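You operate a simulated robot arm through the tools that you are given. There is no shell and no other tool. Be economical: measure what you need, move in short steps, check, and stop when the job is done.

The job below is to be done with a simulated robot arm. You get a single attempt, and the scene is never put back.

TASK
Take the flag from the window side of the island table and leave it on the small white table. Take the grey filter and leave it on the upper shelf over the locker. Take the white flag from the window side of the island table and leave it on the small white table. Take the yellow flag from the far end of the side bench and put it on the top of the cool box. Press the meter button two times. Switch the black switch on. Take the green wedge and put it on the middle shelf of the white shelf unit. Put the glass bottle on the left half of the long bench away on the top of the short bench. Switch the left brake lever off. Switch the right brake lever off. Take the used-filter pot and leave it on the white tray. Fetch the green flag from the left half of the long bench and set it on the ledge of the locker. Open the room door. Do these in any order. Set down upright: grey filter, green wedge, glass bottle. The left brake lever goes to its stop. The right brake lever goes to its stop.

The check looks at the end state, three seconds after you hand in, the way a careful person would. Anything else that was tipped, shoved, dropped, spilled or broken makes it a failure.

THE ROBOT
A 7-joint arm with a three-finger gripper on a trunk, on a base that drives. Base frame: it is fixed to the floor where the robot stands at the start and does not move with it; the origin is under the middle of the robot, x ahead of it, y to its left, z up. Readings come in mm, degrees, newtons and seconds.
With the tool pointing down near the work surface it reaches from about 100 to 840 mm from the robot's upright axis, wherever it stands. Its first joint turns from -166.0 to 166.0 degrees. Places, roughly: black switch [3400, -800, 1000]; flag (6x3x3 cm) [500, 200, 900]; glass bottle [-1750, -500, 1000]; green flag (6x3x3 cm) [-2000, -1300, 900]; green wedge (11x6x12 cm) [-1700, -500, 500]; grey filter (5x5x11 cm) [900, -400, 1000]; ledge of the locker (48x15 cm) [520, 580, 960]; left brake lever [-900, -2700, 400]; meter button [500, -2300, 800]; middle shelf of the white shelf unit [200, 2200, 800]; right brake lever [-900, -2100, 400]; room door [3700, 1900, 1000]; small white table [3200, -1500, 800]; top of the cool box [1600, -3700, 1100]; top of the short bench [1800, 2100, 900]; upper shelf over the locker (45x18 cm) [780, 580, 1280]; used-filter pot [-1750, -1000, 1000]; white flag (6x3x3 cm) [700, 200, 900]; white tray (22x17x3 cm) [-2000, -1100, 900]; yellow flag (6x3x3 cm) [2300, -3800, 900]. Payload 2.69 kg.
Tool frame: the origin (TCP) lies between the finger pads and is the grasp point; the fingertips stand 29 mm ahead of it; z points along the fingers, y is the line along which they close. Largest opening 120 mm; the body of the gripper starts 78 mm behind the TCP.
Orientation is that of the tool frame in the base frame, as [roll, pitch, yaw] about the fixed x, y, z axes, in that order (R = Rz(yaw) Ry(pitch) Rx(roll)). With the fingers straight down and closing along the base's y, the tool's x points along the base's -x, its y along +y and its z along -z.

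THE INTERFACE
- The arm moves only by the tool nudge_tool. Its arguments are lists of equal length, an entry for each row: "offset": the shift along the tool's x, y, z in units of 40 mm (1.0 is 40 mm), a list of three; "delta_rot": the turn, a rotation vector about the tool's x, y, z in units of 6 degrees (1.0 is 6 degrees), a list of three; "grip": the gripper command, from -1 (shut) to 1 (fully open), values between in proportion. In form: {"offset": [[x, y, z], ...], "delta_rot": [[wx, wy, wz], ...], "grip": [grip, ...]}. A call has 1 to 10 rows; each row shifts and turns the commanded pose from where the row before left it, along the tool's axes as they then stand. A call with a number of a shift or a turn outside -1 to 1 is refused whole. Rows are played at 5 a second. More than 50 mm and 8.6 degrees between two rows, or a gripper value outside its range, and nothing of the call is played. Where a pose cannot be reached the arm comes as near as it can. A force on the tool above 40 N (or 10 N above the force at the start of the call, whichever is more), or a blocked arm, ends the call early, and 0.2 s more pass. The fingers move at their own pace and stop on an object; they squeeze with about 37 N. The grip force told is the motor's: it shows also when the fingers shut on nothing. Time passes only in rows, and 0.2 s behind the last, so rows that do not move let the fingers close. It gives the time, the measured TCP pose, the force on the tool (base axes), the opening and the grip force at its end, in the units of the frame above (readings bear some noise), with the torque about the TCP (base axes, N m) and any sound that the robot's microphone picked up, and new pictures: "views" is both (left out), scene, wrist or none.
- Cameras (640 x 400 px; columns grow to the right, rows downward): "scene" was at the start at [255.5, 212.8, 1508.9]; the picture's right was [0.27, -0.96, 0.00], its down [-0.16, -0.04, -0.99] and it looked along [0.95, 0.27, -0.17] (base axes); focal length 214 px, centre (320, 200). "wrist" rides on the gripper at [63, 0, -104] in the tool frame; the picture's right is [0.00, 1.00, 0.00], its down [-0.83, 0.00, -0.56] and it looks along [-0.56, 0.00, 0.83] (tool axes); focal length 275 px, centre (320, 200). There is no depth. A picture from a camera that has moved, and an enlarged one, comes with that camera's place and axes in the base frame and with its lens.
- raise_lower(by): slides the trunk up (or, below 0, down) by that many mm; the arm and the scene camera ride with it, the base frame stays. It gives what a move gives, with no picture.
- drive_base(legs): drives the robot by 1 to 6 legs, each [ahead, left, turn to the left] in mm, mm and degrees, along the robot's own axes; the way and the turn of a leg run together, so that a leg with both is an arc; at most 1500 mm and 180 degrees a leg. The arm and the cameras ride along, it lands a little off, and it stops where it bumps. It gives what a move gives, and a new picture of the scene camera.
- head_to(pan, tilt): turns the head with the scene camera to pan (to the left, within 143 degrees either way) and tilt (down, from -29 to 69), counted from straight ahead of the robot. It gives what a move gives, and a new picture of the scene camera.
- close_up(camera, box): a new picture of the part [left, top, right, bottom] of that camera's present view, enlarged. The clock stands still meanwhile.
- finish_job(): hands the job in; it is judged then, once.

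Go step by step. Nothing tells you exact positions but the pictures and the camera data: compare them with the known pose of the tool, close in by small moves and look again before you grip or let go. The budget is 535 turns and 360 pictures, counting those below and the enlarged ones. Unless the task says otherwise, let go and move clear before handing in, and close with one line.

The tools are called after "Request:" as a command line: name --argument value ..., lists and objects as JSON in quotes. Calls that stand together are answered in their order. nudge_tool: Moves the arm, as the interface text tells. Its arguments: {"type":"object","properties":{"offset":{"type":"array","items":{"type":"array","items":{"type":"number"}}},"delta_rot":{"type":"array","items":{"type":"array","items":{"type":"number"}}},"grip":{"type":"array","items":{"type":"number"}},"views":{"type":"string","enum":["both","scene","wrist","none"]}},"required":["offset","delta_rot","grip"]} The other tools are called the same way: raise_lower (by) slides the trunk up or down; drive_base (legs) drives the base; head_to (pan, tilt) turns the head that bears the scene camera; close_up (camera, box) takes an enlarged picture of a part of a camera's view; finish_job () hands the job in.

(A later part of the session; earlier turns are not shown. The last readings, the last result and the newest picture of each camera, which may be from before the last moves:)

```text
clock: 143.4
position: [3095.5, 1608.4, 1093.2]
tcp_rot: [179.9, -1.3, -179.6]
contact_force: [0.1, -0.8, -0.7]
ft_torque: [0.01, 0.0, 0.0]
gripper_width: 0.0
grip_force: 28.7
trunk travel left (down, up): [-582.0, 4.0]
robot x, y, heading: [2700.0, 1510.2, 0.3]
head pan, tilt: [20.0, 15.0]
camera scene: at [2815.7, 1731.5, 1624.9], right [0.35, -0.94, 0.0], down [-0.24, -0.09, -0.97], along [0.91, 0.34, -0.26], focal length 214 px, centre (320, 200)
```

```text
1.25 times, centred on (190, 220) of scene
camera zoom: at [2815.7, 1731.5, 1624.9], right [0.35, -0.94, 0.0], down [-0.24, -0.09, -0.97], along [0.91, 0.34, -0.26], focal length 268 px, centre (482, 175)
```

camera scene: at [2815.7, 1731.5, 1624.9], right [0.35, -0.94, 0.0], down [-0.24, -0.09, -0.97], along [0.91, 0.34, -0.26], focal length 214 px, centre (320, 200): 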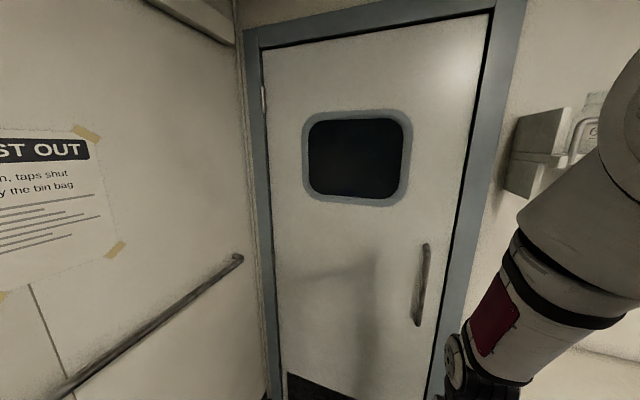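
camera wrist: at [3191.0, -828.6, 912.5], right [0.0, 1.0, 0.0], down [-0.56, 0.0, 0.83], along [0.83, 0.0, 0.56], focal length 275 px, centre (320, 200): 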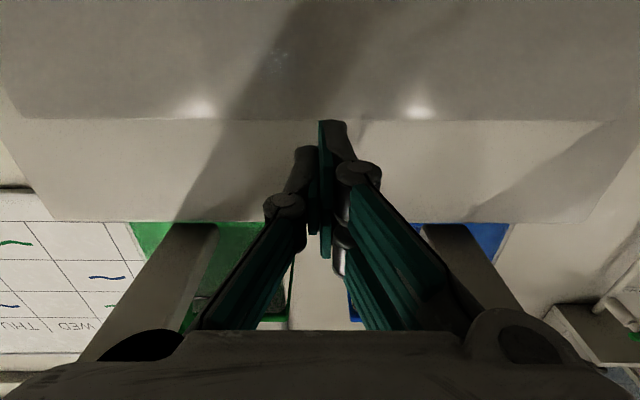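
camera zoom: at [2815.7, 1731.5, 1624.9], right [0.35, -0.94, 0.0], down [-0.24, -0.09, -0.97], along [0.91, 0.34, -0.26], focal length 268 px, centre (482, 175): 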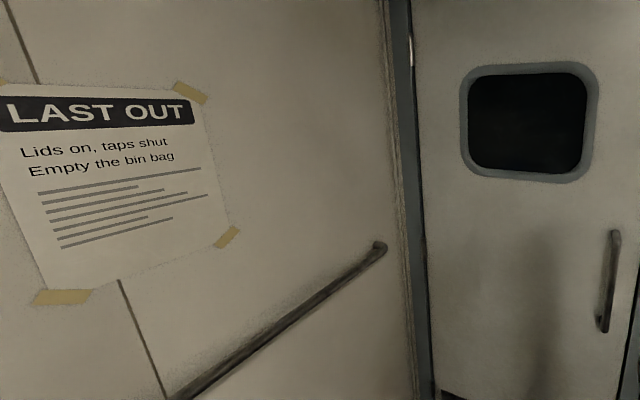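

The door has visible hinges on the left and a pull handle, so it opens inward. The handle is near (3664,1612,1068). I'll shift right so the swing is clear, then extend and tilt the gripper horizontal.

Request:
drive_base --legs '[[0, -180, 0], [150, 0, 0]]'

Request:
nudge_tool --offset '[[-0.8, 0.5, 0], [-0.8, 0.5, 0], [-0.8, 0.5, 0], [-0.8, 0.5, 0], [-0.8, 0.5, 0], [0, 0, 0], [0, 0, 0], [0, 0, 0], [0, 0, 0], [0, 0, 0]]' --delta_rot '[[0, -1, 0], [0, -1, 0], [0, -1, 0], [0, -1, 0], [0, -1, 0], [0, -1, 0], [0, -1, 0], [0, -1, 0], [0, -1, 0], [0, -1, 0]]' --grip '[0, 0, 0, 0, 0, 0, 0, 0, 0, 0]' --views "both"

```text
clock: 145.9
position: [3246.3, 1428.2, 1093.2]
tcp_rot: [180.0, -1.2, -180.0]
contact_force: [-0.2, -0.4, 0.1]
ft_torque: [-0.02, 0.0, 0.02]
gripper_width: 0.0
grip_force: 28.3
trunk travel left (down, up): [-582.0, 4.0]
robot x, y, heading: [2849.0, 1332.7, 0.1]
head pan, tilt: [20.0, 15.0]
camera scene: at [2968.4, 1554.2, 1624.9], right [0.34, -0.94, 0.0], down [-0.24, -0.09, -0.97], along [0.91, 0.33, -0.26], focal length 214 px, centre (320, 200)
```

scene: 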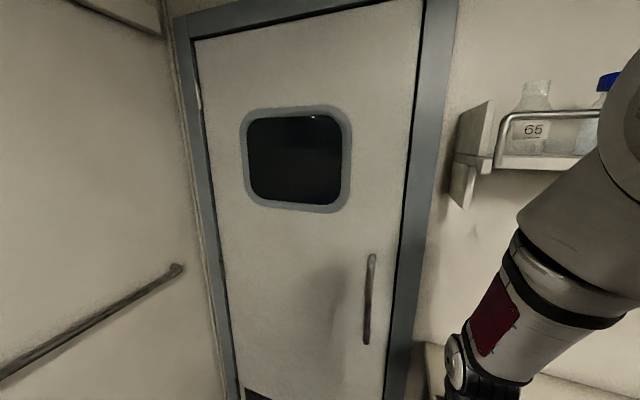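

```text
clock: 148.1
position: [3401.7, 1528.1, 1121.9]
tcp_rot: [-180.0, 58.7, -179.9]
contact_force: [0.6, -0.5, -0.9]
ft_torque: [0.0, 0.02, 0.02]
gripper_width: 60.0
grip_force: 0.0
trunk travel left (down, up): [-582.0, 4.0]
robot x, y, heading: [2852.0, 1331.8, -0.3]
head pan, tilt: [20.0, 15.0]
camera scene: at [2968.6, 1554.0, 1624.9], right [0.34, -0.94, 0.0], down [-0.24, -0.09, -0.97], along [0.91, 0.33, -0.26], focal length 214 px, centre (320, 200)
camera wrist: at [3281.8, 1529.1, 1121.7], right [0.0, 1.0, 0.0], down [-0.04, 0.0, 1.0], along [1.0, 0.0, 0.04], focal length 275 px, centre (320, 200)
```

scene: 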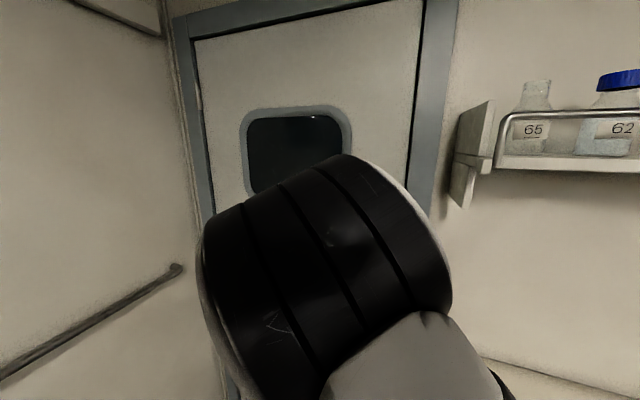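
wrist: 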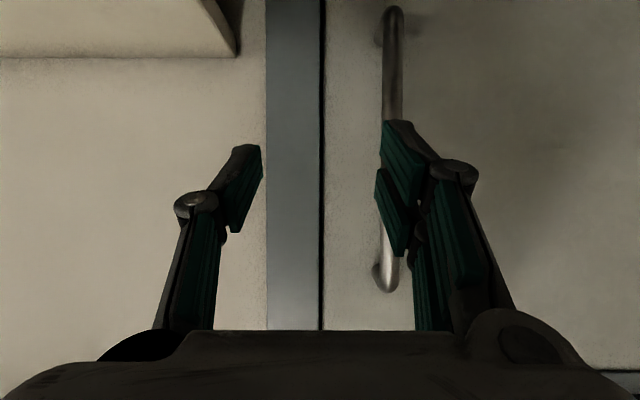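

The handle bar is a vertical round bar at y≈1629. I'll finish tilting while shifting left to line up.

Request:
nudge_tool --offset '[[0, 0.5, 0], [0, 0.5, 0], [0, 0.5, 0], [0, 0.5, 0], [0, 0.5, 0], [0, 0, 0.5], [0, 0, 0.5]]' --delta_rot '[[0, -1, 0], [0, -1, 0], [0, -1, 0], [0, -1, 0], [0, -1, 0], [0, 0, 0], [0, 0, 0]]' --grip '[0.2, 0.2, 0.2, 0.2, 0.2, 0.2, 0.2]' --views "wrist"

```text
clock: 149.7
position: [3440.4, 1629.9, 1119.0]
tcp_rot: [-177.7, 88.7, -177.6]
contact_force: [-0.3, 0.5, -0.1]
ft_torque: [0.01, -0.02, 0.0]
gripper_width: 72.0
grip_force: 0.1
trunk travel left (down, up): [-582.0, 4.0]
robot x, y, heading: [2848.7, 1331.9, -0.1]
head pan, tilt: [20.0, 15.0]
camera wrist: at [3337.2, 1631.0, 1059.4], right [0.0, 1.0, -0.01], down [-0.54, 0.0, 0.84], along [0.84, 0.0, 0.54], focal length 275 px, centre (320, 200)
```

wrist: 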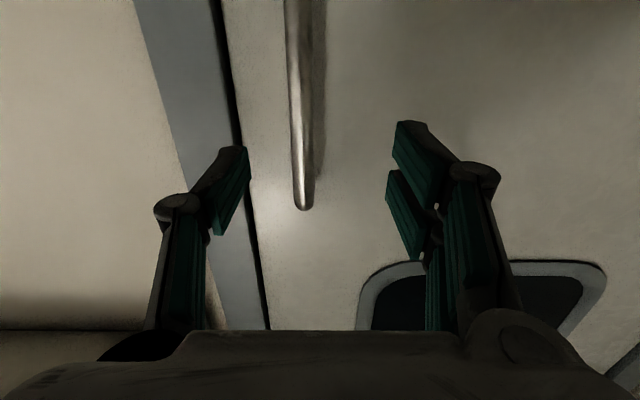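

Request:
nudge_tool --offset '[[0.6, -0.5, 0], [0, 0, 1], [0, 0, 1], [0, 0, 1], [0, 0, 0.8], [0, 0, 0]]' --delta_rot '[[0, 0, 0], [0, 0, 0], [0, 0, 0], [0, 0, 0], [0, 0, 0], [0, 0, 0]]' --grip '[0.2, 0.2, 0.2, 0.2, 0.2, 0.2]' --views "both"

```text
clock: 151.1
position: [3594.0, 1607.9, 1091.7]
tcp_rot: [-177.3, 88.7, -177.2]
contact_force: [0.3, 0.3, -0.8]
ft_torque: [0.01, 0.01, -0.02]
gripper_width: 72.2
grip_force: 0.0
trunk travel left (down, up): [-582.0, 4.0]
robot x, y, heading: [2848.6, 1333.2, 0.0]
head pan, tilt: [20.0, 15.0]
camera scene: at [2968.6, 1554.3, 1624.9], right [0.34, -0.94, 0.0], down [-0.24, -0.09, -0.97], along [0.91, 0.33, -0.26], focal length 214 px, centre (320, 200)
camera wrist: at [3488.9, 1609.2, 1031.3], right [0.0, 1.0, -0.01], down [-0.54, 0.0, 0.84], along [0.84, 0.0, 0.54], focal length 275 px, centre (320, 200)
```

scene: 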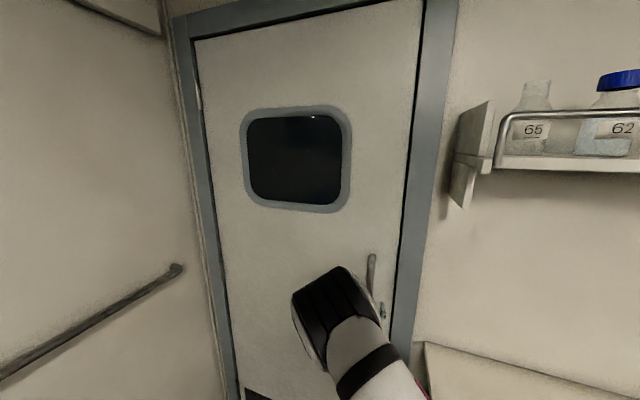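
wrist: 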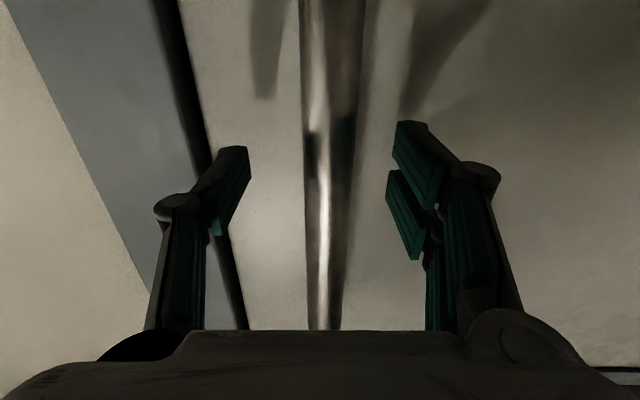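

Centred on the bar. Advancing 45 mm and closing.

Request:
nudge_tool --offset '[[0, 0, 0.6], [0, 0, 0.5], [0, 0, 0], [0, 0, 0], [0, 0, 0]]' --delta_rot '[[0, 0, 0], [0, 0, 0], [0, 0, 0], [0, 0, 0], [0, 0, 0]]' --grip '[0.2, 0.2, -1, -1, -1]' --views "wrist"

```text
clock: 152.2
position: [3633.7, 1612.4, 1092.4]
tcp_rot: [-170.8, 88.6, -170.3]
contact_force: [-21.7, -5.1, 6.2]
ft_torque: [-0.24, -1.56, 1.99]
gripper_width: 18.4
grip_force: 43.2
trunk travel left (down, up): [-582.0, 4.0]
robot x, y, heading: [2846.1, 1334.3, -0.3]
head pan, tilt: [20.0, 15.0]
stopped in row 5: the force on the tool passed its limit at 41 N (the readings are from after the stop); the commanded pose is now the measured one
camera wrist: at [3529.2, 1612.5, 1031.5], right [-0.01, 1.0, -0.01], down [-0.54, 0.0, 0.84], along [0.84, 0.01, 0.54], focal length 275 px, centre (320, 200)
```

wrist: 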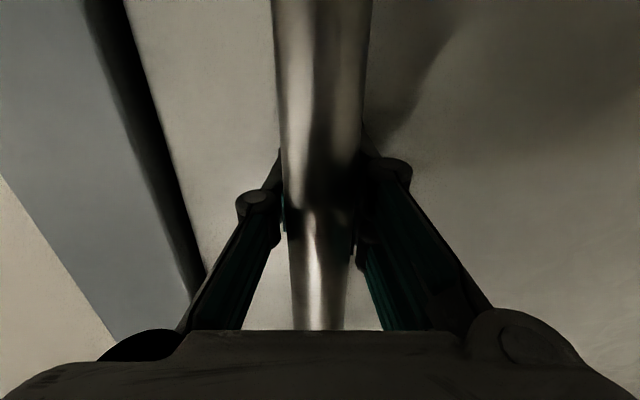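

Gripped the bar. I'll test pulling along the hinge arc a few degrees.

Request:
nudge_tool --offset '[[0, 0.06, -0.48], [0, 0.06, -0.48], [0, 0.06, -0.48], [0, 0.06, -0.48]]' --delta_rot '[[0.25, 0, 0], [0.25, 0, 0], [0.25, 0, 0], [0.25, 0, 0]]' --grip '[-1, -1, -1, -1]' --views "scene"

```text
clock: 153.3
position: [3559.7, 1618.7, 1092.4]
tcp_rot: [-159.7, 88.5, -166.0]
contact_force: [-0.9, -7.3, 7.0]
ft_torque: [-0.07, 0.2, 1.63]
gripper_width: 18.9
grip_force: 43.6
trunk travel left (down, up): [-582.0, 4.0]
robot x, y, heading: [2853.1, 1333.3, 0.3]
head pan, tilt: [20.0, 15.0]
stopped in row 4: the force on the tool passed its limit at 42 N (the readings are from after the stop); the commanded pose is now the measured one
camera scene: at [2967.9, 1553.2, 1624.9], right [0.34, -0.94, 0.0], down [-0.24, -0.09, -0.97], along [0.91, 0.33, -0.26], focal length 214 px, centre (320, 200)
```

scene: 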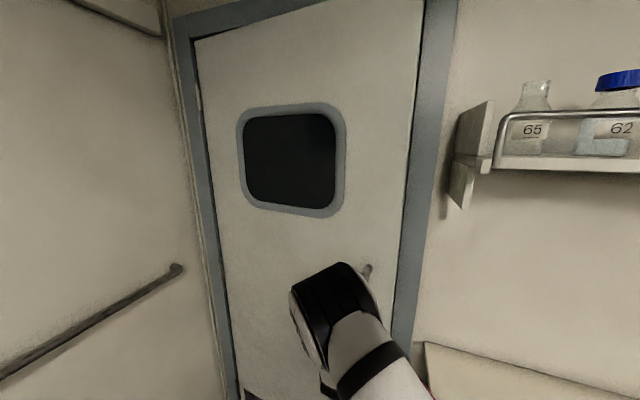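

The door opens inward as expected. Continuing the pull more gently.

Request:
nudge_tool --offset '[[0, 0.04, -0.38], [0, 0.04, -0.38], [0, 0.04, -0.38], [0, 0.04, -0.38], [0, 0.04, -0.38], [0, 0.04, -0.38], [0, 0.04, -0.38], [0, 0.04, -0.38], [0, 0.04, -0.38], [0, 0.04, -0.38]]' --delta_rot '[[0.2, 0, 0], [0.2, 0, 0], [0.2, 0, 0], [0.2, 0, 0], [0.2, 0, 0], [0.2, 0, 0], [0.2, 0, 0], [0.2, 0, 0], [0.2, 0, 0], [0.2, 0, 0]]' --grip '[-1, -1, -1, -1, -1, -1, -1, -1, -1, -1]' --views "none"

```text
clock: 154.4
position: [3498.0, 1629.9, 1092.3]
tcp_rot: [-149.6, 88.3, -161.2]
contact_force: [-4.1, -8.4, 3.4]
ft_torque: [-0.08, -0.55, 1.77]
gripper_width: 19.3
grip_force: 43.2
trunk travel left (down, up): [-582.0, 4.0]
robot x, y, heading: [2847.3, 1335.2, 0.2]
head pan, tilt: [20.0, 15.0]
stopped in row 5: the force on the tool passed its limit at 42 N (the readings are from after the stop); the commanded pose is now the measured one
```

Request:
nudge_tool --offset '[[0, 0.02, -0.27], [0, 0.02, -0.27], [0, 0.02, -0.27], [0, 0.02, -0.27], [0, 0.02, -0.27], [0, 0.02, -0.27], [0, 0.02, -0.27], [0, 0.02, -0.27], [0, 0.02, -0.27], [0, 0.02, -0.27]]' --delta_rot '[[0.138, 0, 0], [0.138, 0, 0], [0.138, 0, 0], [0.138, 0, 0], [0.138, 0, 0], [0.138, 0, 0], [0.138, 0, 0], [0.138, 0, 0], [0.138, 0, 0], [0.138, 0, 0]]' --grip '[-1, -1, -1, -1, -1, -1, -1, -1, -1, -1]' --views "none"

```text
clock: 155.7
position: [3442.5, 1643.4, 1092.2]
tcp_rot: [-145.0, 88.1, -160.9]
contact_force: [-5.8, -8.8, 2.3]
ft_torque: [0.18, -0.49, 1.85]
gripper_width: 19.6
grip_force: 43.5
trunk travel left (down, up): [-582.0, 4.0]
robot x, y, heading: [2847.3, 1331.6, 0.3]
head pan, tilt: [20.0, 15.0]
stopped in row 6: the force on the tool passed its limit at 41 N (the readings are from after the stop); the commanded pose is now the measured one
```

Request:
nudge_tool --offset '[[0, 0, -0.25], [0, 0, -0.25], [0, 0, -0.25], [0, 0, -0.25], [0, 0, -0.25], [0, 0, -0.25], [0, 0, -0.25], [0, 0, -0.25], [0, 0, -0.25], [0, 0, -0.25]]' --delta_rot '[[0.07, 0, 0], [0.1, 0, 0], [0.1, 0, 0], [0.1, 0, 0], [0.1, 0, 0], [0.1, 0, 0], [0.1, 0, 0], [0.1, 0, 0], [0.1, 0, 0], [0.1, 0, 0]]' --grip '[-1, -1, -1, -1, -1, -1, -1, -1, -1, -1]' --views "none"

```text
clock: 157.7
position: [3359.0, 1678.8, 1092.4]
tcp_rot: [-150.5, 87.9, -170.9]
contact_force: [0.1, 12.6, -14.0]
ft_torque: [-0.39, -2.0, 1.32]
gripper_width: 20.2
grip_force: 40.9
trunk travel left (down, up): [-582.0, 4.0]
robot x, y, heading: [2849.4, 1332.6, -0.1]
head pan, tilt: [20.0, 15.0]
stopped in row 9: the force on the tool passed its limit at 42 N (the readings are from after the stop); the commanded pose is now the measured one
```

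Request:
nudge_tool --offset '[[0.006, 0.015, -0.25], [0.006, 0.015, -0.25], [0.006, 0.015, -0.25], [0.006, 0.015, -0.25], [0.006, 0.015, -0.25], [0.006, 0.015, -0.25], [0.006, 0.015, -0.25], [0.006, 0.015, -0.25], [0.006, 0.015, -0.25], [0.006, 0.015, -0.25]]' --delta_rot '[[0.12, 0, 0], [0.12, 0, 0], [0.12, 0, 0], [0.12, 0, 0], [0.12, 0, 0], [0.12, 0, 0], [0.12, 0, 0], [0.12, 0, 0], [0.12, 0, 0], [0.12, 0, 0]]' --grip '[-1, -1, -1, -1, -1, -1, -1, -1, -1, -1]' --views "scene"

```text
clock: 159.0
position: [3312.1, 1704.5, 1092.3]
tcp_rot: [-152.0, 87.9, -176.1]
contact_force: [4.0, 14.4, -11.8]
ft_torque: [0.45, -0.78, 0.61]
gripper_width: 20.2
grip_force: 41.1
trunk travel left (down, up): [-582.0, 4.0]
robot x, y, heading: [2849.3, 1335.9, 0.2]
head pan, tilt: [20.0, 15.0]
stopped in row 6: the force on the tool passed its limit at 42 N (the readings are from after the stop); the commanded pose is now the measured one
camera scene: at [2968.1, 1555.1, 1624.9], right [0.34, -0.94, 0.0], down [-0.24, -0.09, -0.97], along [0.91, 0.33, -0.26], focal length 214 px, centre (320, 200)
```

scene: 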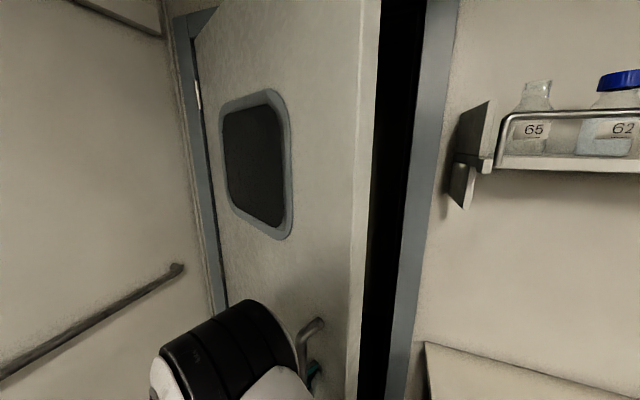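

Request:
nudge_tool --offset '[[0.006, 0.04, -0.25], [0.006, 0.035, -0.25], [0.006, 0.03, -0.25], [0.006, 0.03, -0.25], [0.006, 0.03, -0.25], [0.006, 0.03, -0.25], [0.006, 0.03, -0.25], [0.006, 0.03, -0.25], [0.006, 0.03, -0.25], [0.006, 0.03, -0.25]]' --delta_rot '[[0.16, 0, 0], [0.16, 0, 0], [0.16, 0, 0], [0.16, 0, 0], [0.16, 0, 0], [0.16, 0, 0], [0.14, 0, 0], [0.14, 0, 0], [0.14, 0, 0], [0.14, 0, 0]]' --grip '[-1, -1, -1, -1, -1, -1, -1, -1, -1, -1]' --views "none"

```text
clock: 161.3
position: [3228.0, 1758.9, 1092.8]
tcp_rot: [-133.6, 87.8, -167.3]
contact_force: [-5.5, -3.9, 2.1]
ft_torque: [0.5, -0.22, 1.41]
gripper_width: 21.1
grip_force: 41.0
trunk travel left (down, up): [-582.0, 4.0]
robot x, y, heading: [2850.6, 1334.0, -0.1]
head pan, tilt: [20.0, 15.0]
stopped in row 10: the force on the tool passed its limit at 41 N (the readings are from after the stop); the commanded pose is now the measured one
```

Request:
nudge_tool --offset '[[0.006, 0.03, -0.25], [0.006, 0.03, -0.25], [0.006, 0.03, -0.25], [0.006, 0.03, -0.25], [0.006, 0.03, -0.25], [0.006, 0.03, -0.25], [0.006, 0.03, -0.25], [0.006, 0.03, -0.25], [0.006, 0.03, -0.25], [0.006, 0.03, -0.25]]' --delta_rot '[[0.12, 0, 0], [0.12, 0, 0], [0.12, 0, 0], [0.12, 0, 0], [0.12, 0, 0], [0.12, 0, 0], [0.12, 0, 0], [0.12, 0, 0], [0.12, 0, 0], [0.12, 0, 0]]' --grip '[-1, -1, -1, -1, -1, -1, -1, -1, -1, -1]' --views "none"

Request:
nudge_tool --offset '[[0.006, 0.03, -0.25], [0.006, 0.03, -0.25], [0.006, 0.03, -0.25], [0.006, 0.03, -0.25], [0.006, 0.03, -0.25], [0.006, 0.03, -0.25], [0.006, 0.03, -0.25], [0.006, 0.03, -0.25], [0.006, 0.03, -0.25], [0.006, 0.03, -0.25]]' --delta_rot '[[0.14, 0, 0], [0.14, 0, 0], [0.14, 0, 0], [0.14, 0, 0], [0.14, 0, 0], [0.14, 0, 0], [0.14, 0, 0], [0.14, 0, 0], [0.14, 0, 0], [0.14, 0, 0]]' --grip '[-1, -1, -1, -1, -1, -1, -1, -1, -1, -1]' --views "both"

```text
clock: 163.5
position: [3153.0, 1828.5, 1092.8]
tcp_rot: [-125.7, 87.7, -166.7]
contact_force: [-29.6, -23.4, -4.6]
ft_torque: [0.23, -1.23, 1.03]
gripper_width: 20.6
grip_force: 40.2
trunk travel left (down, up): [-582.0, 4.0]
robot x, y, heading: [2847.3, 1335.2, 0.3]
head pan, tilt: [20.0, 15.0]
```

```text
clock: 164.1
position: [3140.2, 1842.4, 1093.3]
tcp_rot: [-121.2, 87.8, -163.8]
contact_force: [-14.4, -12.4, 6.9]
ft_torque: [0.38, -0.94, 1.95]
gripper_width: 20.2
grip_force: 40.6
trunk travel left (down, up): [-582.0, 4.0]
robot x, y, heading: [2853.0, 1332.0, -0.1]
head pan, tilt: [20.0, 15.0]
stopped in row 3: the force on the tool passed its limit at 50 N (the readings are from after the stop); the commanded pose is now the measured one
camera scene: at [2966.9, 1552.6, 1624.9], right [0.34, -0.94, 0.0], down [-0.24, -0.09, -0.97], along [0.91, 0.33, -0.26], focal length 214 px, centre (320, 200)
camera wrist: at [3062.1, 1912.9, 1031.8], right [0.68, 0.74, -0.04], down [-0.37, 0.39, 0.84], along [0.64, -0.55, 0.54], focal length 275 px, centre (320, 200)
```

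scene: 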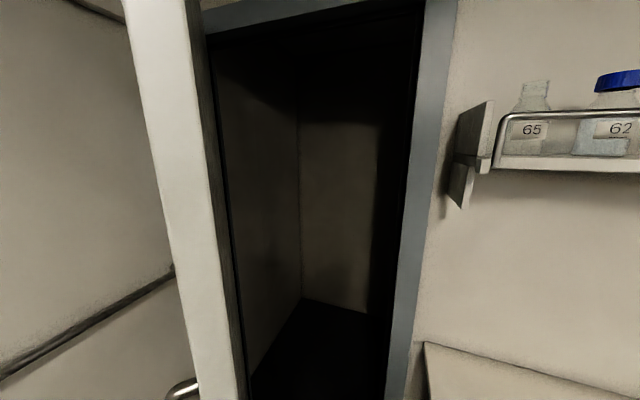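
wrist: 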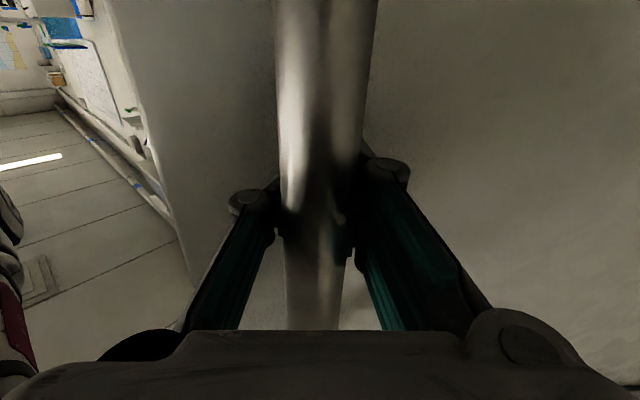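

Door is near 47° open. A bit more pull with less inward shift.

Request:
nudge_tool --offset '[[0.006, -0.02, -0.2], [0.006, 0.01, -0.25], [0.006, 0.01, -0.25], [0.006, 0.01, -0.25], [0.006, 0.01, -0.25], [0.006, 0.01, -0.25], [0.006, 0.01, -0.25], [0.006, 0.01, -0.25], [0.006, 0.01, -0.25], [0.006, 0.01, -0.25]]' --delta_rot '[[0.13, 0, 0], [0.13, 0, 0], [0.13, 0, 0], [0.13, 0, 0], [0.13, 0, 0], [0.13, 0, 0], [0.13, 0, 0], [0.13, 0, 0], [0.13, 0, 0], [0.13, 0, 0]]' --grip '[-1, -1, -1, -1, -1, -1, -1, -1, -1, -1]' --views "none"

Request:
nudge_tool --offset '[[0.006, 0.01, -0.25], [0.006, 0.01, -0.25], [0.006, 0.01, -0.25], [0.006, 0.01, -0.25], [0.006, 0.01, -0.25], [0.006, 0.01, -0.25], [0.006, 0.01, -0.25], [0.006, 0.01, -0.25], [0.006, 0.01, -0.25], [0.006, 0.01, -0.25]]' --delta_rot '[[0.13, 0, 0], [0.13, 0, 0], [0.13, 0, 0], [0.13, 0, 0], [0.13, 0, 0], [0.13, 0, 0], [0.13, 0, 0], [0.13, 0, 0], [0.13, 0, 0], [0.13, 0, 0]]' --grip '[-1, -1, -1, -1, -1, -1, -1, -1, -1, -1]' --views "none"

```text
clock: 164.6
position: [3137.4, 1844.6, 1092.2]
tcp_rot: [-128.6, 86.7, -174.3]
contact_force: [-23.1, -15.0, 9.6]
ft_torque: [-0.79, -1.55, 2.55]
gripper_width: 21.7
grip_force: 41.1
trunk travel left (down, up): [-582.0, 4.0]
robot x, y, heading: [2849.9, 1334.3, 0.0]
head pan, tilt: [20.0, 15.0]
stopped in row 2: the force on the tool passed its limit at 66 N (the readings are from after the stop); the commanded pose is now the measured one
```

```text
clock: 164.9
position: [3138.3, 1845.0, 1092.3]
tcp_rot: [-132.8, 86.1, -179.3]
contact_force: [-15.9, -10.9, 8.4]
ft_torque: [0.07, -0.57, 2.16]
gripper_width: 22.6
grip_force: 41.8
trunk travel left (down, up): [-582.0, 4.0]
robot x, y, heading: [2848.3, 1330.8, 0.1]
head pan, tilt: [20.0, 15.0]
stopped in row 1: the force on the tool passed its limit at 61 N (the readings are from after the stop); the commanded pose is now the measured one
```

The pull is now blocked near 47°. I'll release the bar and back off along the tool axis.

Request:
nudge_tool --offset '[[0, 0, 0], [0, 0, 0], [0, 0, -0.5], [0, 0, -0.5], [0, 0, -0.5]]' --delta_rot '[[0, 0, 0], [0, 0, 0], [0, 0, 0], [0, 0, 0], [0, 0, 0]]' --grip '[0.3, 0.3, 0.3, 0.3, 0.3]' --views "wrist"

Request:
head_to --pan 40 --tilt 55

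```text
clock: 165.9
position: [3179.4, 1838.8, 1099.0]
tcp_rot: [-139.8, 85.5, 165.7]
contact_force: [-17.7, -16.5, 5.6]
ft_torque: [0.31, -0.05, 1.07]
gripper_width: 94.4
grip_force: 10.4
out of reach, approached as far as the arm can: row 4, 5
trunk travel left (down, up): [-582.0, 4.0]
robot x, y, heading: [2846.7, 1336.2, -0.1]
head pan, tilt: [20.0, 15.0]
stopped in row 5: the force on the tool passed its limit at 51 N (the readings are from after the stop); the commanded pose is now the measured one
camera wrist: at [3115.6, 1925.7, 1043.0], right [0.81, 0.58, -0.06], down [-0.26, 0.44, 0.86], along [0.53, -0.69, 0.5], focal length 275 px, centre (320, 200)
```

wrist: 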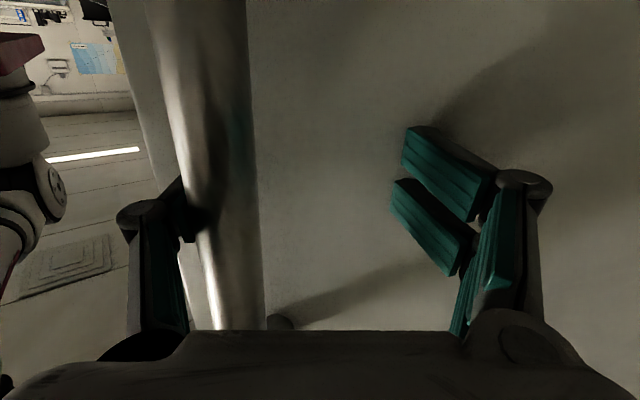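

```text
clock: 167.0
position: [3174.0, 1834.4, 1100.4]
tcp_rot: [-136.9, 85.4, 167.8]
contact_force: [-75.2, -69.7, -13.1]
ft_torque: [-0.11, -2.36, 2.96]
gripper_width: 81.2
grip_force: 45.5
trunk travel left (down, up): [-582.0, 4.0]
robot x, y, heading: [2849.3, 1331.8, 0.1]
head pan, tilt: [40.0, 55.0]
camera scene: at [2930.6, 1563.7, 1565.5], right [0.64, -0.77, 0.0], down [-0.63, -0.52, -0.58], along [0.44, 0.37, -0.82], focal length 214 px, centre (320, 200)
```

scene: 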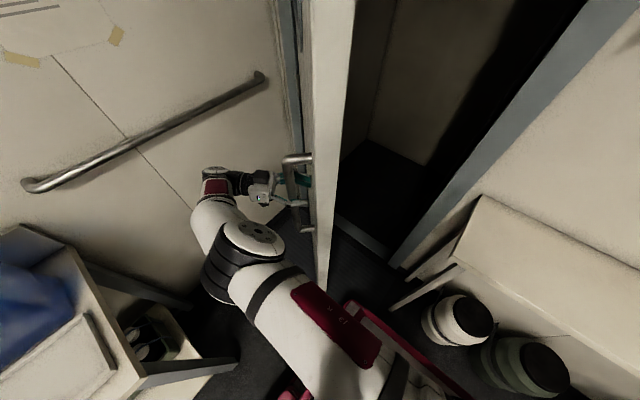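

The gripper drifted against the bar and the door edge has met my forearm. I'll relieve the side load first.

Request:
nudge_tool --offset '[[0, -0.25, 0], [0, -0.25, 0], [0, -0.25, 0], [0, 0, 0]]' --delta_rot '[[0, 0, 0], [0, 0, 0], [0, 0, 0], [0, 0, 0]]' --grip '[0.6, 0.6, 0.6, 0.6]' --views "wrist"

```text
clock: 168.0
position: [3168.2, 1816.9, 1096.4]
tcp_rot: [-134.8, 85.7, 169.8]
contact_force: [-1.1, 0.1, 0.4]
ft_torque: [0.01, 0.0, 0.01]
gripper_width: 95.8
grip_force: 0.1
trunk travel left (down, up): [-582.0, 4.0]
robot x, y, heading: [2850.1, 1332.1, -0.2]
head pan, tilt: [40.0, 55.0]
camera wrist: at [3105.9, 1904.8, 1038.6], right [0.82, 0.57, -0.06], down [-0.25, 0.45, 0.86], along [0.51, -0.69, 0.51], focal length 275 px, centre (320, 200)
```

wrist: 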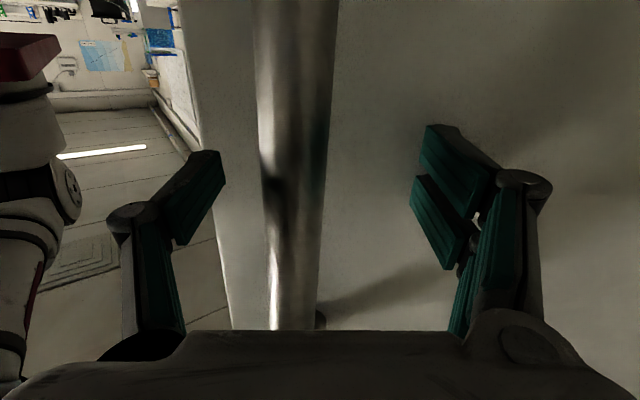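

Free now. I'll rotate the gripper back toward facing +x around the bar, so the forearm leaves the door edge, then retract.

Request:
nudge_tool --offset '[[0, -0.1, 0], [0, -0.1, 0], [0, 0, 0], [0, 0, 0], [0, 0, 0]]' --delta_rot '[[-1, 0, 0], [-1, 0, 0], [-1, 0, 0], [-1, 0, 0], [-1, 0, 0]]' --grip '[0.6, 0.6, 0.6, 0.6, 0.6]' --views "both"

```text
clock: 169.2
position: [3170.3, 1807.7, 1096.2]
tcp_rot: [-160.6, 85.8, 173.2]
contact_force: [0.2, 0.7, -0.2]
ft_torque: [-0.01, 0.02, -0.01]
gripper_width: 95.9
grip_force: 0.1
trunk travel left (down, up): [-582.0, 4.0]
robot x, y, heading: [2845.8, 1330.3, -0.4]
head pan, tilt: [40.0, 55.0]
camera scene: at [2934.5, 1567.3, 1564.6], right [0.64, -0.77, 0.0], down [-0.63, -0.53, -0.57], along [0.44, 0.37, -0.82], focal length 214 px, centre (320, 200)
camera wrist: at [3073.6, 1854.9, 1039.2], right [0.44, 0.9, -0.03], down [-0.44, 0.24, 0.87], along [0.78, -0.37, 0.5], focal length 275 px, centre (320, 200)
```

scene: 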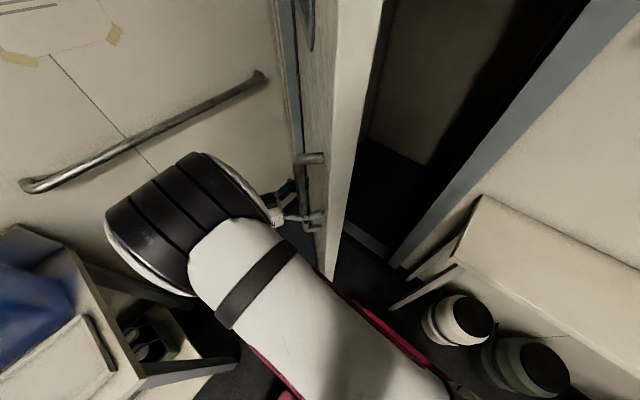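
wrist: 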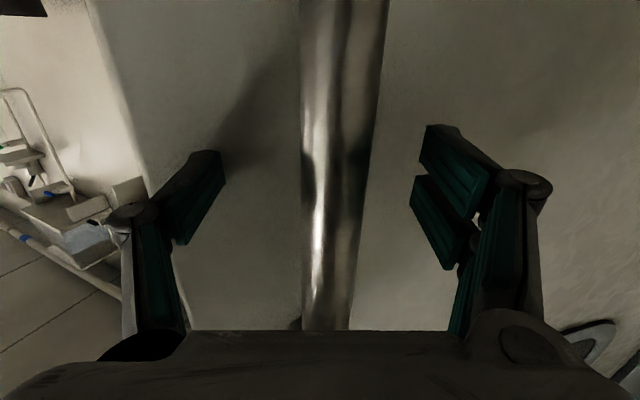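

Now retracting from the bar along the tool axis.

Request:
nudge_tool --offset '[[0, 0, -0.5], [0, 0, -0.5], [0, 0, -0.6], [0, 0, -0.6], [0, 0, -0.6]]' --delta_rot '[[0, 0, 0], [0, 0, 0], [0, 0, 0], [0, 0, 0], [0, 0, 0]]' --grip '[0.6, 0.6, 0.6, 0.6, 0.6]' --views "both"

```text
clock: 170.6
position: [3086.5, 1858.0, 1117.8]
tcp_rot: [-179.8, 84.9, 151.8]
contact_force: [-0.3, -0.1, -0.3]
ft_torque: [0.0, -0.01, 0.0]
gripper_width: 96.1
grip_force: 0.1
trunk travel left (down, up): [-582.0, 4.0]
robot x, y, heading: [2845.9, 1331.6, 0.3]
head pan, tilt: [40.0, 55.0]
stopped in row 5: the arm was blocked; the commanded pose is now the measured one
camera scene: at [2934.6, 1567.1, 1564.6], right [0.64, -0.77, 0.0], down [-0.63, -0.53, -0.57], along [0.44, 0.37, -0.82], focal length 214 px, centre (320, 200)
camera wrist: at [2990.9, 1910.5, 1064.8], right [0.47, 0.88, 0.0], down [-0.42, 0.23, 0.88], along [0.77, -0.41, 0.48], focal length 275 px, centre (320, 200)
```

scene: 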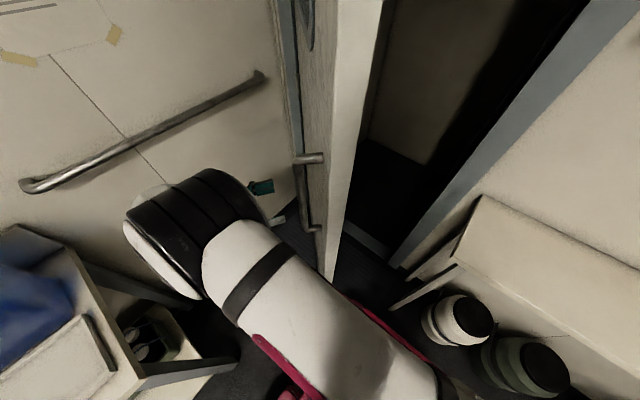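
wrist: 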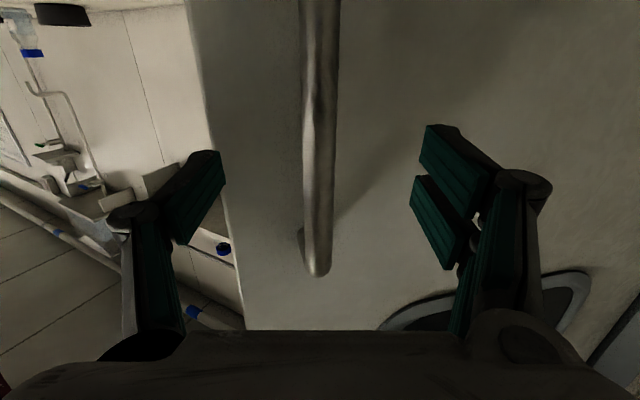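

The bar is clear. Backing the base out and to the right, away from the door and the short bench.

Request:
drive_base --legs '[[-200, 0, 0], [-150, -300, 0]]'

Request:
nudge_tool --offset '[[0, -1, 0.3], [0, -1, 0.3], [0, -1, 0.3], [0, -1, 0.3], [0, -1, 0.3], [0, -1, 0], [0, -1, 0], [0, 0, 0]]' --delta_rot '[[-0.5, 0, 0], [-0.5, 0, 0], [-0.5, 0, 0], [-0.5, 0, 0], [-0.5, 0, 0], [-0.5, 0, 0], [-0.5, 0, 0], [-0.5, 0, 0]]' --grip '[-1, -1, -1, -1, -1, -1, -1, -1]' --views "both"

```text
clock: 174.0
position: [2734.1, 1551.1, 1118.5]
tcp_rot: [-179.6, 84.7, 152.1]
contact_force: [-0.2, 0.2, -1.0]
ft_torque: [0.0, 0.0, -0.01]
gripper_width: 95.8
grip_force: 0.1
trunk travel left (down, up): [-582.0, 4.0]
robot x, y, heading: [2500.5, 1028.5, -0.2]
head pan, tilt: [40.0, 55.0]
camera scene: at [2582.8, 1261.1, 1564.6], right [0.64, -0.77, 0.0], down [-0.63, -0.53, -0.57], along [0.44, 0.37, -0.82], focal length 214 px, centre (320, 200)
```

scene: 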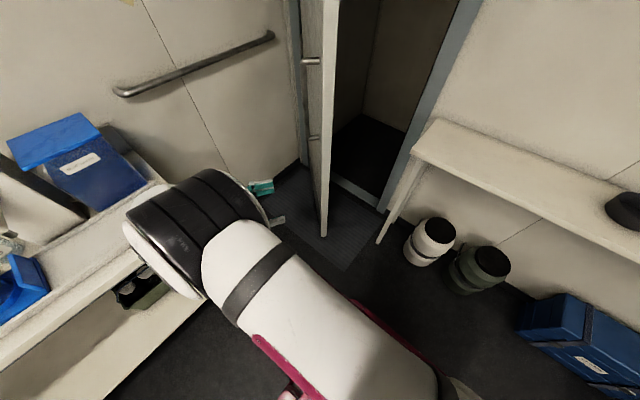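

```text
clock: 175.8
position: [2732.9, 1249.7, 1109.2]
tcp_rot: [154.0, 84.5, 139.7]
contact_force: [-0.1, -0.5, 0.5]
ft_torque: [-0.02, -0.02, 0.0]
gripper_width: 0.1
grip_force: 28.3
trunk travel left (down, up): [-582.0, 4.0]
robot x, y, heading: [2500.1, 1027.9, -0.1]
head pan, tilt: [40.0, 55.0]
stopped in row 8: the arm was blocked; the commanded pose is now the measured one
camera scene: at [2582.8, 1261.2, 1564.6], right [0.64, -0.77, 0.0], down [-0.63, -0.53, -0.57], along [0.44, 0.37, -0.82], focal length 214 px, centre (320, 200)
camera wrist: at [2628.1, 1280.2, 1055.3], right [0.25, 0.97, 0.04], down [-0.47, 0.09, 0.88], along [0.84, -0.24, 0.48], focal length 275 px, centre (320, 200)
```

scene: 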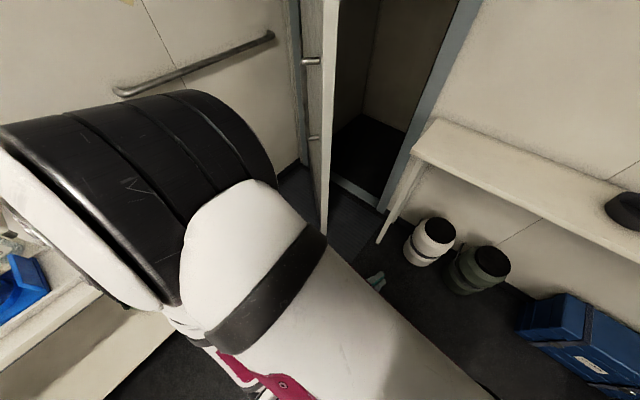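
wrist: 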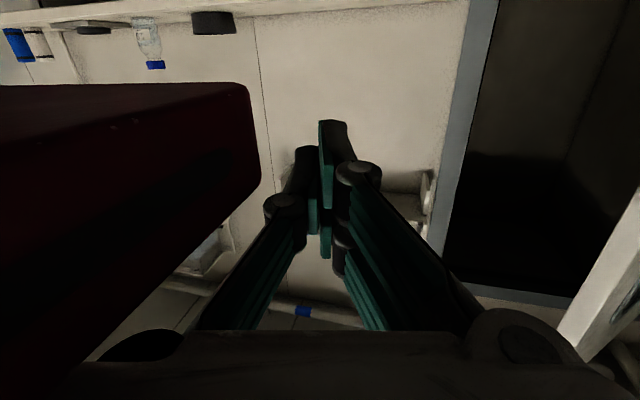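

The arm is folded near the body. I'll turn the base to face +y and shift so I can push the door's outer face open further.

Request:
drive_base --legs '[[0, 0, 90], [0, -550, 0]]'

Request:
nudge_tool --offset '[[0, -0.3, 1], [0, -0.3, 1], [0, -0.3, 1], [0, -0.3, 1], [0, -0.3, 1], [0, 0, 1], [0, 0, 1], [0, 0, 1]]' --delta_rot '[[-0.5, 0, 0], [-0.5, 0, 0], [-0.5, 0, 0], [-0.3, 0, 0], [0, 0, 0], [0, 0, 0], [0, 0, 0], [0, 0, 0]]' --grip '[-1, -1, -1, -1, -1, -1, -1, -1]' --views "both"

```text
clock: 182.8
position: [2824.0, 1264.8, 1108.7]
tcp_rot: [154.1, 84.4, -129.4]
contact_force: [-0.4, -0.7, -0.6]
ft_torque: [-0.03, -0.02, -0.02]
gripper_width: 0.0
grip_force: 28.9
trunk travel left (down, up): [-582.0, 4.0]
robot x, y, heading: [3046.3, 1030.5, 91.0]
head pan, tilt: [40.0, 55.0]
camera scene: at [2814.0, 1111.9, 1564.6], right [0.76, 0.65, 0.0], down [0.54, -0.62, -0.57], along [-0.38, 0.43, -0.82], focal length 214 px, centre (320, 200)
```

scene: 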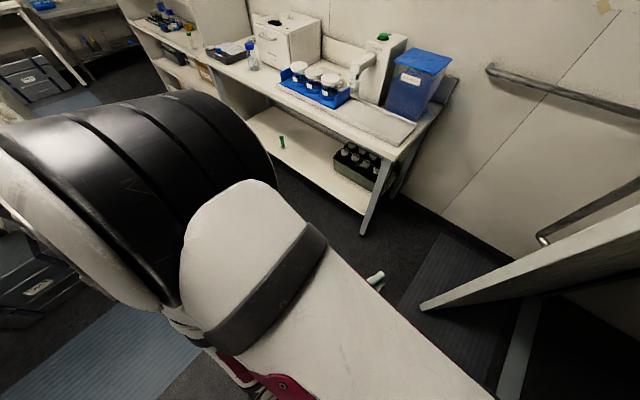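

```text
clock: 183.2
position: [2838.3, 1295.4, 1108.7]
tcp_rot: [150.1, 84.7, -130.8]
contact_force: [-0.8, 0.9, 0.5]
ft_torque: [-0.07, -0.01, -0.02]
gripper_width: 0.0
grip_force: 29.0
out of reach, approached as far as the arm can: row 2
trunk travel left (down, up): [-582.0, 4.0]
robot x, y, heading: [3045.0, 1030.7, 90.8]
head pan, tilt: [40.0, 55.0]
stopped in row 2: the force on the tool passed its limit at 72 N (the readings are from after the stop); the commanded pose is now the measured one
camera scene: at [2814.0, 1111.7, 1564.7], right [0.76, 0.65, 0.0], down [0.54, -0.62, -0.57], along [-0.38, 0.43, -0.82], focal length 214 px, centre (320, 200)
camera wrist: at [2816.8, 1189.0, 1053.4], right [-0.98, 0.19, 0.04], down [-0.06, -0.49, 0.87], along [0.18, 0.85, 0.49], focal length 275 px, centre (320, 200)
```

scene: 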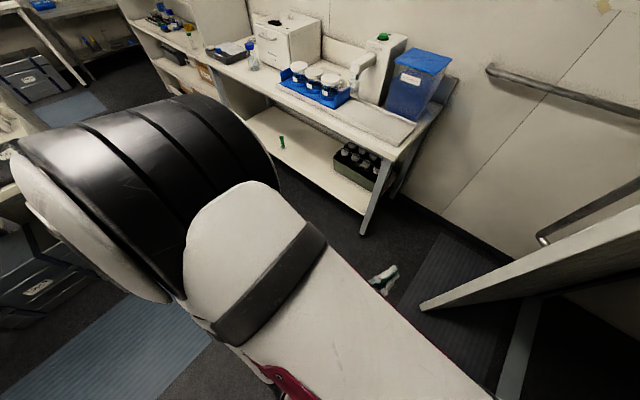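
wrist: 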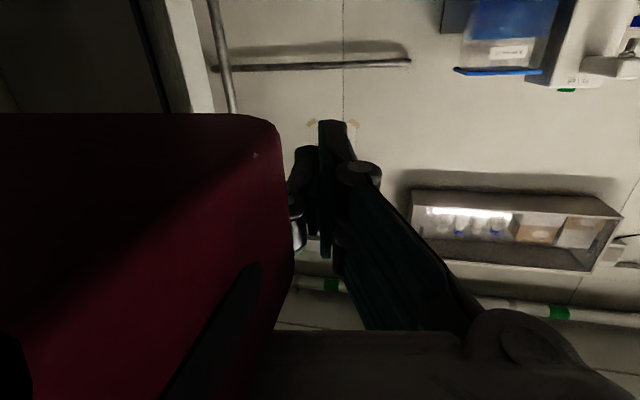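

The gripper pressed its own forearm panel. I'll move sideways away from it, then extend.

Request:
nudge_tool --offset '[[0, 0.8, 0], [0, 0.8, 0.3], [0, 0.8, 0.6], [0, 0.4, 0.9], [0, 0, 1], [0, 0, 1], [0, 0, 1], [0, 0, 1]]' --delta_rot '[[0, 0, 0], [0, 0, 0], [0, 0, 0], [0, 0, 0], [0, 0, 0], [0, 0, 0], [0, 0, 0], [0, 0, 0]]' --grip '[-1, -1, -1, -1, -1, -1, -1, -1]' --views "both"

```text
clock: 185.0
position: [2771.5, 1542.7, 1096.0]
tcp_rot: [150.4, 84.6, -130.2]
contact_force: [-0.1, -0.9, -0.4]
ft_torque: [0.02, 0.01, -0.03]
gripper_width: 0.0
grip_force: 28.1
trunk travel left (down, up): [-582.0, 4.0]
robot x, y, heading: [3051.3, 1032.8, 90.8]
head pan, tilt: [40.0, 55.0]
camera scene: at [2813.8, 1111.7, 1564.6], right [0.76, 0.65, 0.0], down [0.54, -0.62, -0.57], along [-0.38, 0.43, -0.82], focal length 214 px, centre (320, 200)
camera wrist: at [2749.7, 1437.5, 1040.9], right [-0.98, 0.19, 0.04], down [-0.06, -0.48, 0.87], along [0.18, 0.85, 0.49], focal length 275 px, centre (320, 200)
```

scene: 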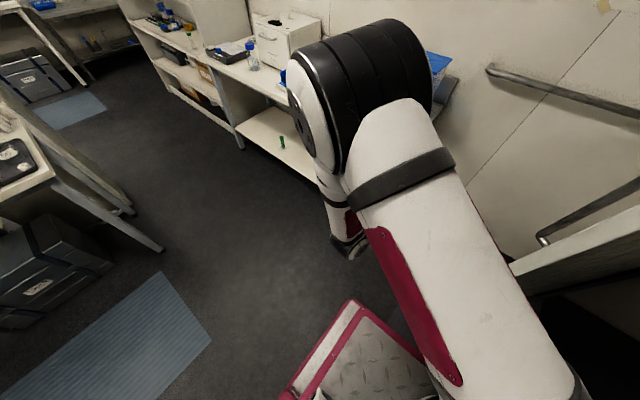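
wrist: 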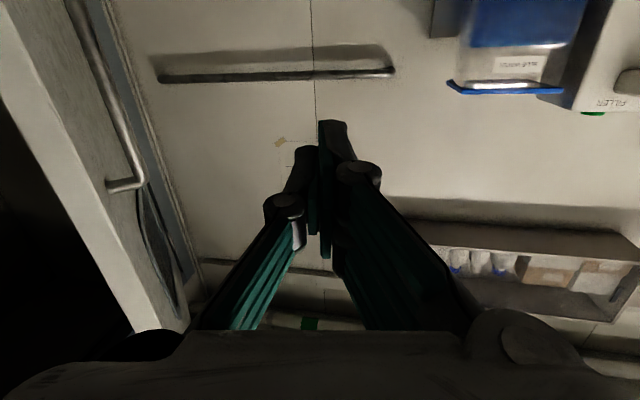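

Request:
nudge_tool --offset '[[0, -1, 0.1], [0, -1, 0.1], [0, -1, 0.1], [0, -1, 0.1], [0, -1, 0.1], [0, -1, 0.1], [0, -1, 0.1], [0, -1, 0.1], [0, -1, 0.1], [0, -1, 0.1]]' --delta_rot '[[0, 0, 0], [0, 0, 0], [0, 0, 0], [0, 0, 0], [0, 0, 0], [0, 0, 0], [0, 0, 0], [0, 0, 0], [0, 0, 0], [0, 0, 0]]' --grip '[-1, -1, -1, -1, -1, -1, -1, -1, -1, -1]' --views "both"

```text
clock: 187.2
position: [3153.8, 1535.0, 1036.8]
tcp_rot: [149.6, 84.6, -131.0]
contact_force: [-1.1, 0.6, -0.6]
ft_torque: [0.02, 0.0, -0.04]
gripper_width: 0.1
grip_force: 28.1
out of reach, approached as far as the arm can: row 5, 6, 7, 8
trunk travel left (down, up): [-582.0, 4.0]
robot x, y, heading: [3052.9, 1035.7, 90.9]
head pan, tilt: [40.0, 55.0]
camera scene: at [2813.4, 1111.7, 1564.6], right [0.76, 0.65, 0.0], down [0.54, -0.62, -0.57], along [-0.38, 0.43, -0.82], focal length 214 px, centre (320, 200)
camera wrist: at [3132.5, 1430.4, 982.3], right [-0.98, 0.19, 0.04], down [-0.05, -0.49, 0.87], along [0.18, 0.85, 0.49], focal length 275 px, centre (320, 200)
```

scene: 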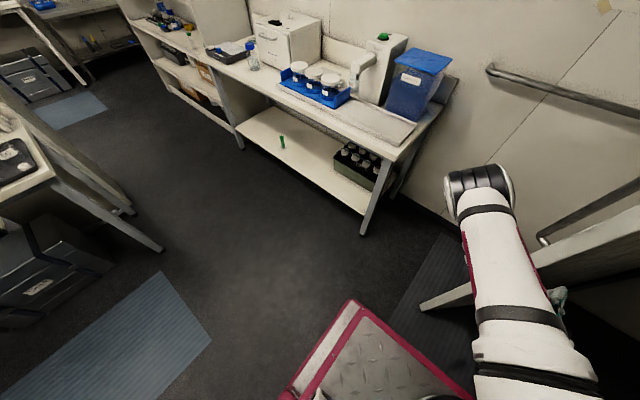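
wrist: 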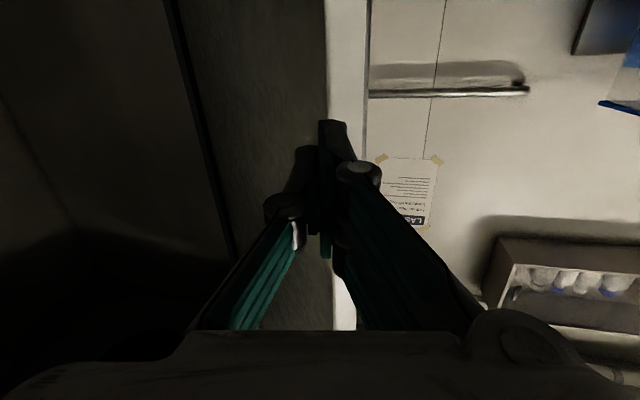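

The door edge is dead ahead; I need ~110 mm more to its outer side.

Request:
nudge_tool --offset '[[0, -0.9, 0.15], [0, -0.9, 0.15], [0, -0.9, 0.15], [0, 0, 0]]' --delta_rot '[[0, 0, 0], [0, 0, 0], [0, 0, 0], [0, 0, 0]]' --grip '[-1, -1, -1, -1]' --views "wrist"

```text
clock: 188.2
position: [3264.6, 1533.6, 1032.5]
tcp_rot: [149.9, 84.6, -130.8]
contact_force: [0.2, 1.1, -0.5]
ft_torque: [0.0, 0.03, -0.04]
gripper_width: 0.1
grip_force: 28.4
trunk travel left (down, up): [-582.0, 4.0]
robot x, y, heading: [3053.8, 1033.5, 90.8]
head pan, tilt: [40.0, 55.0]
camera wrist: at [3242.9, 1428.7, 977.6], right [-0.98, 0.19, 0.04], down [-0.06, -0.49, 0.87], along [0.18, 0.85, 0.49], focal length 275 px, centre (320, 200)
```

wrist: 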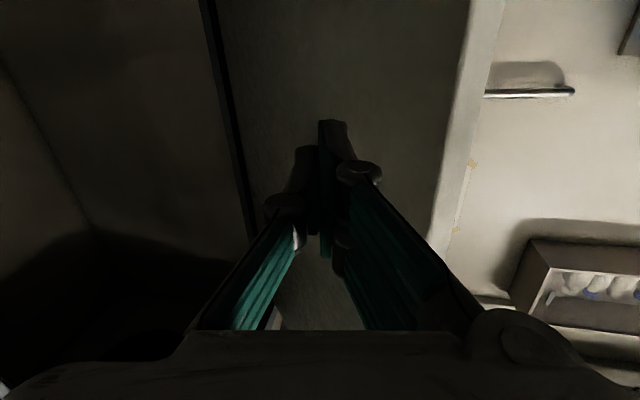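

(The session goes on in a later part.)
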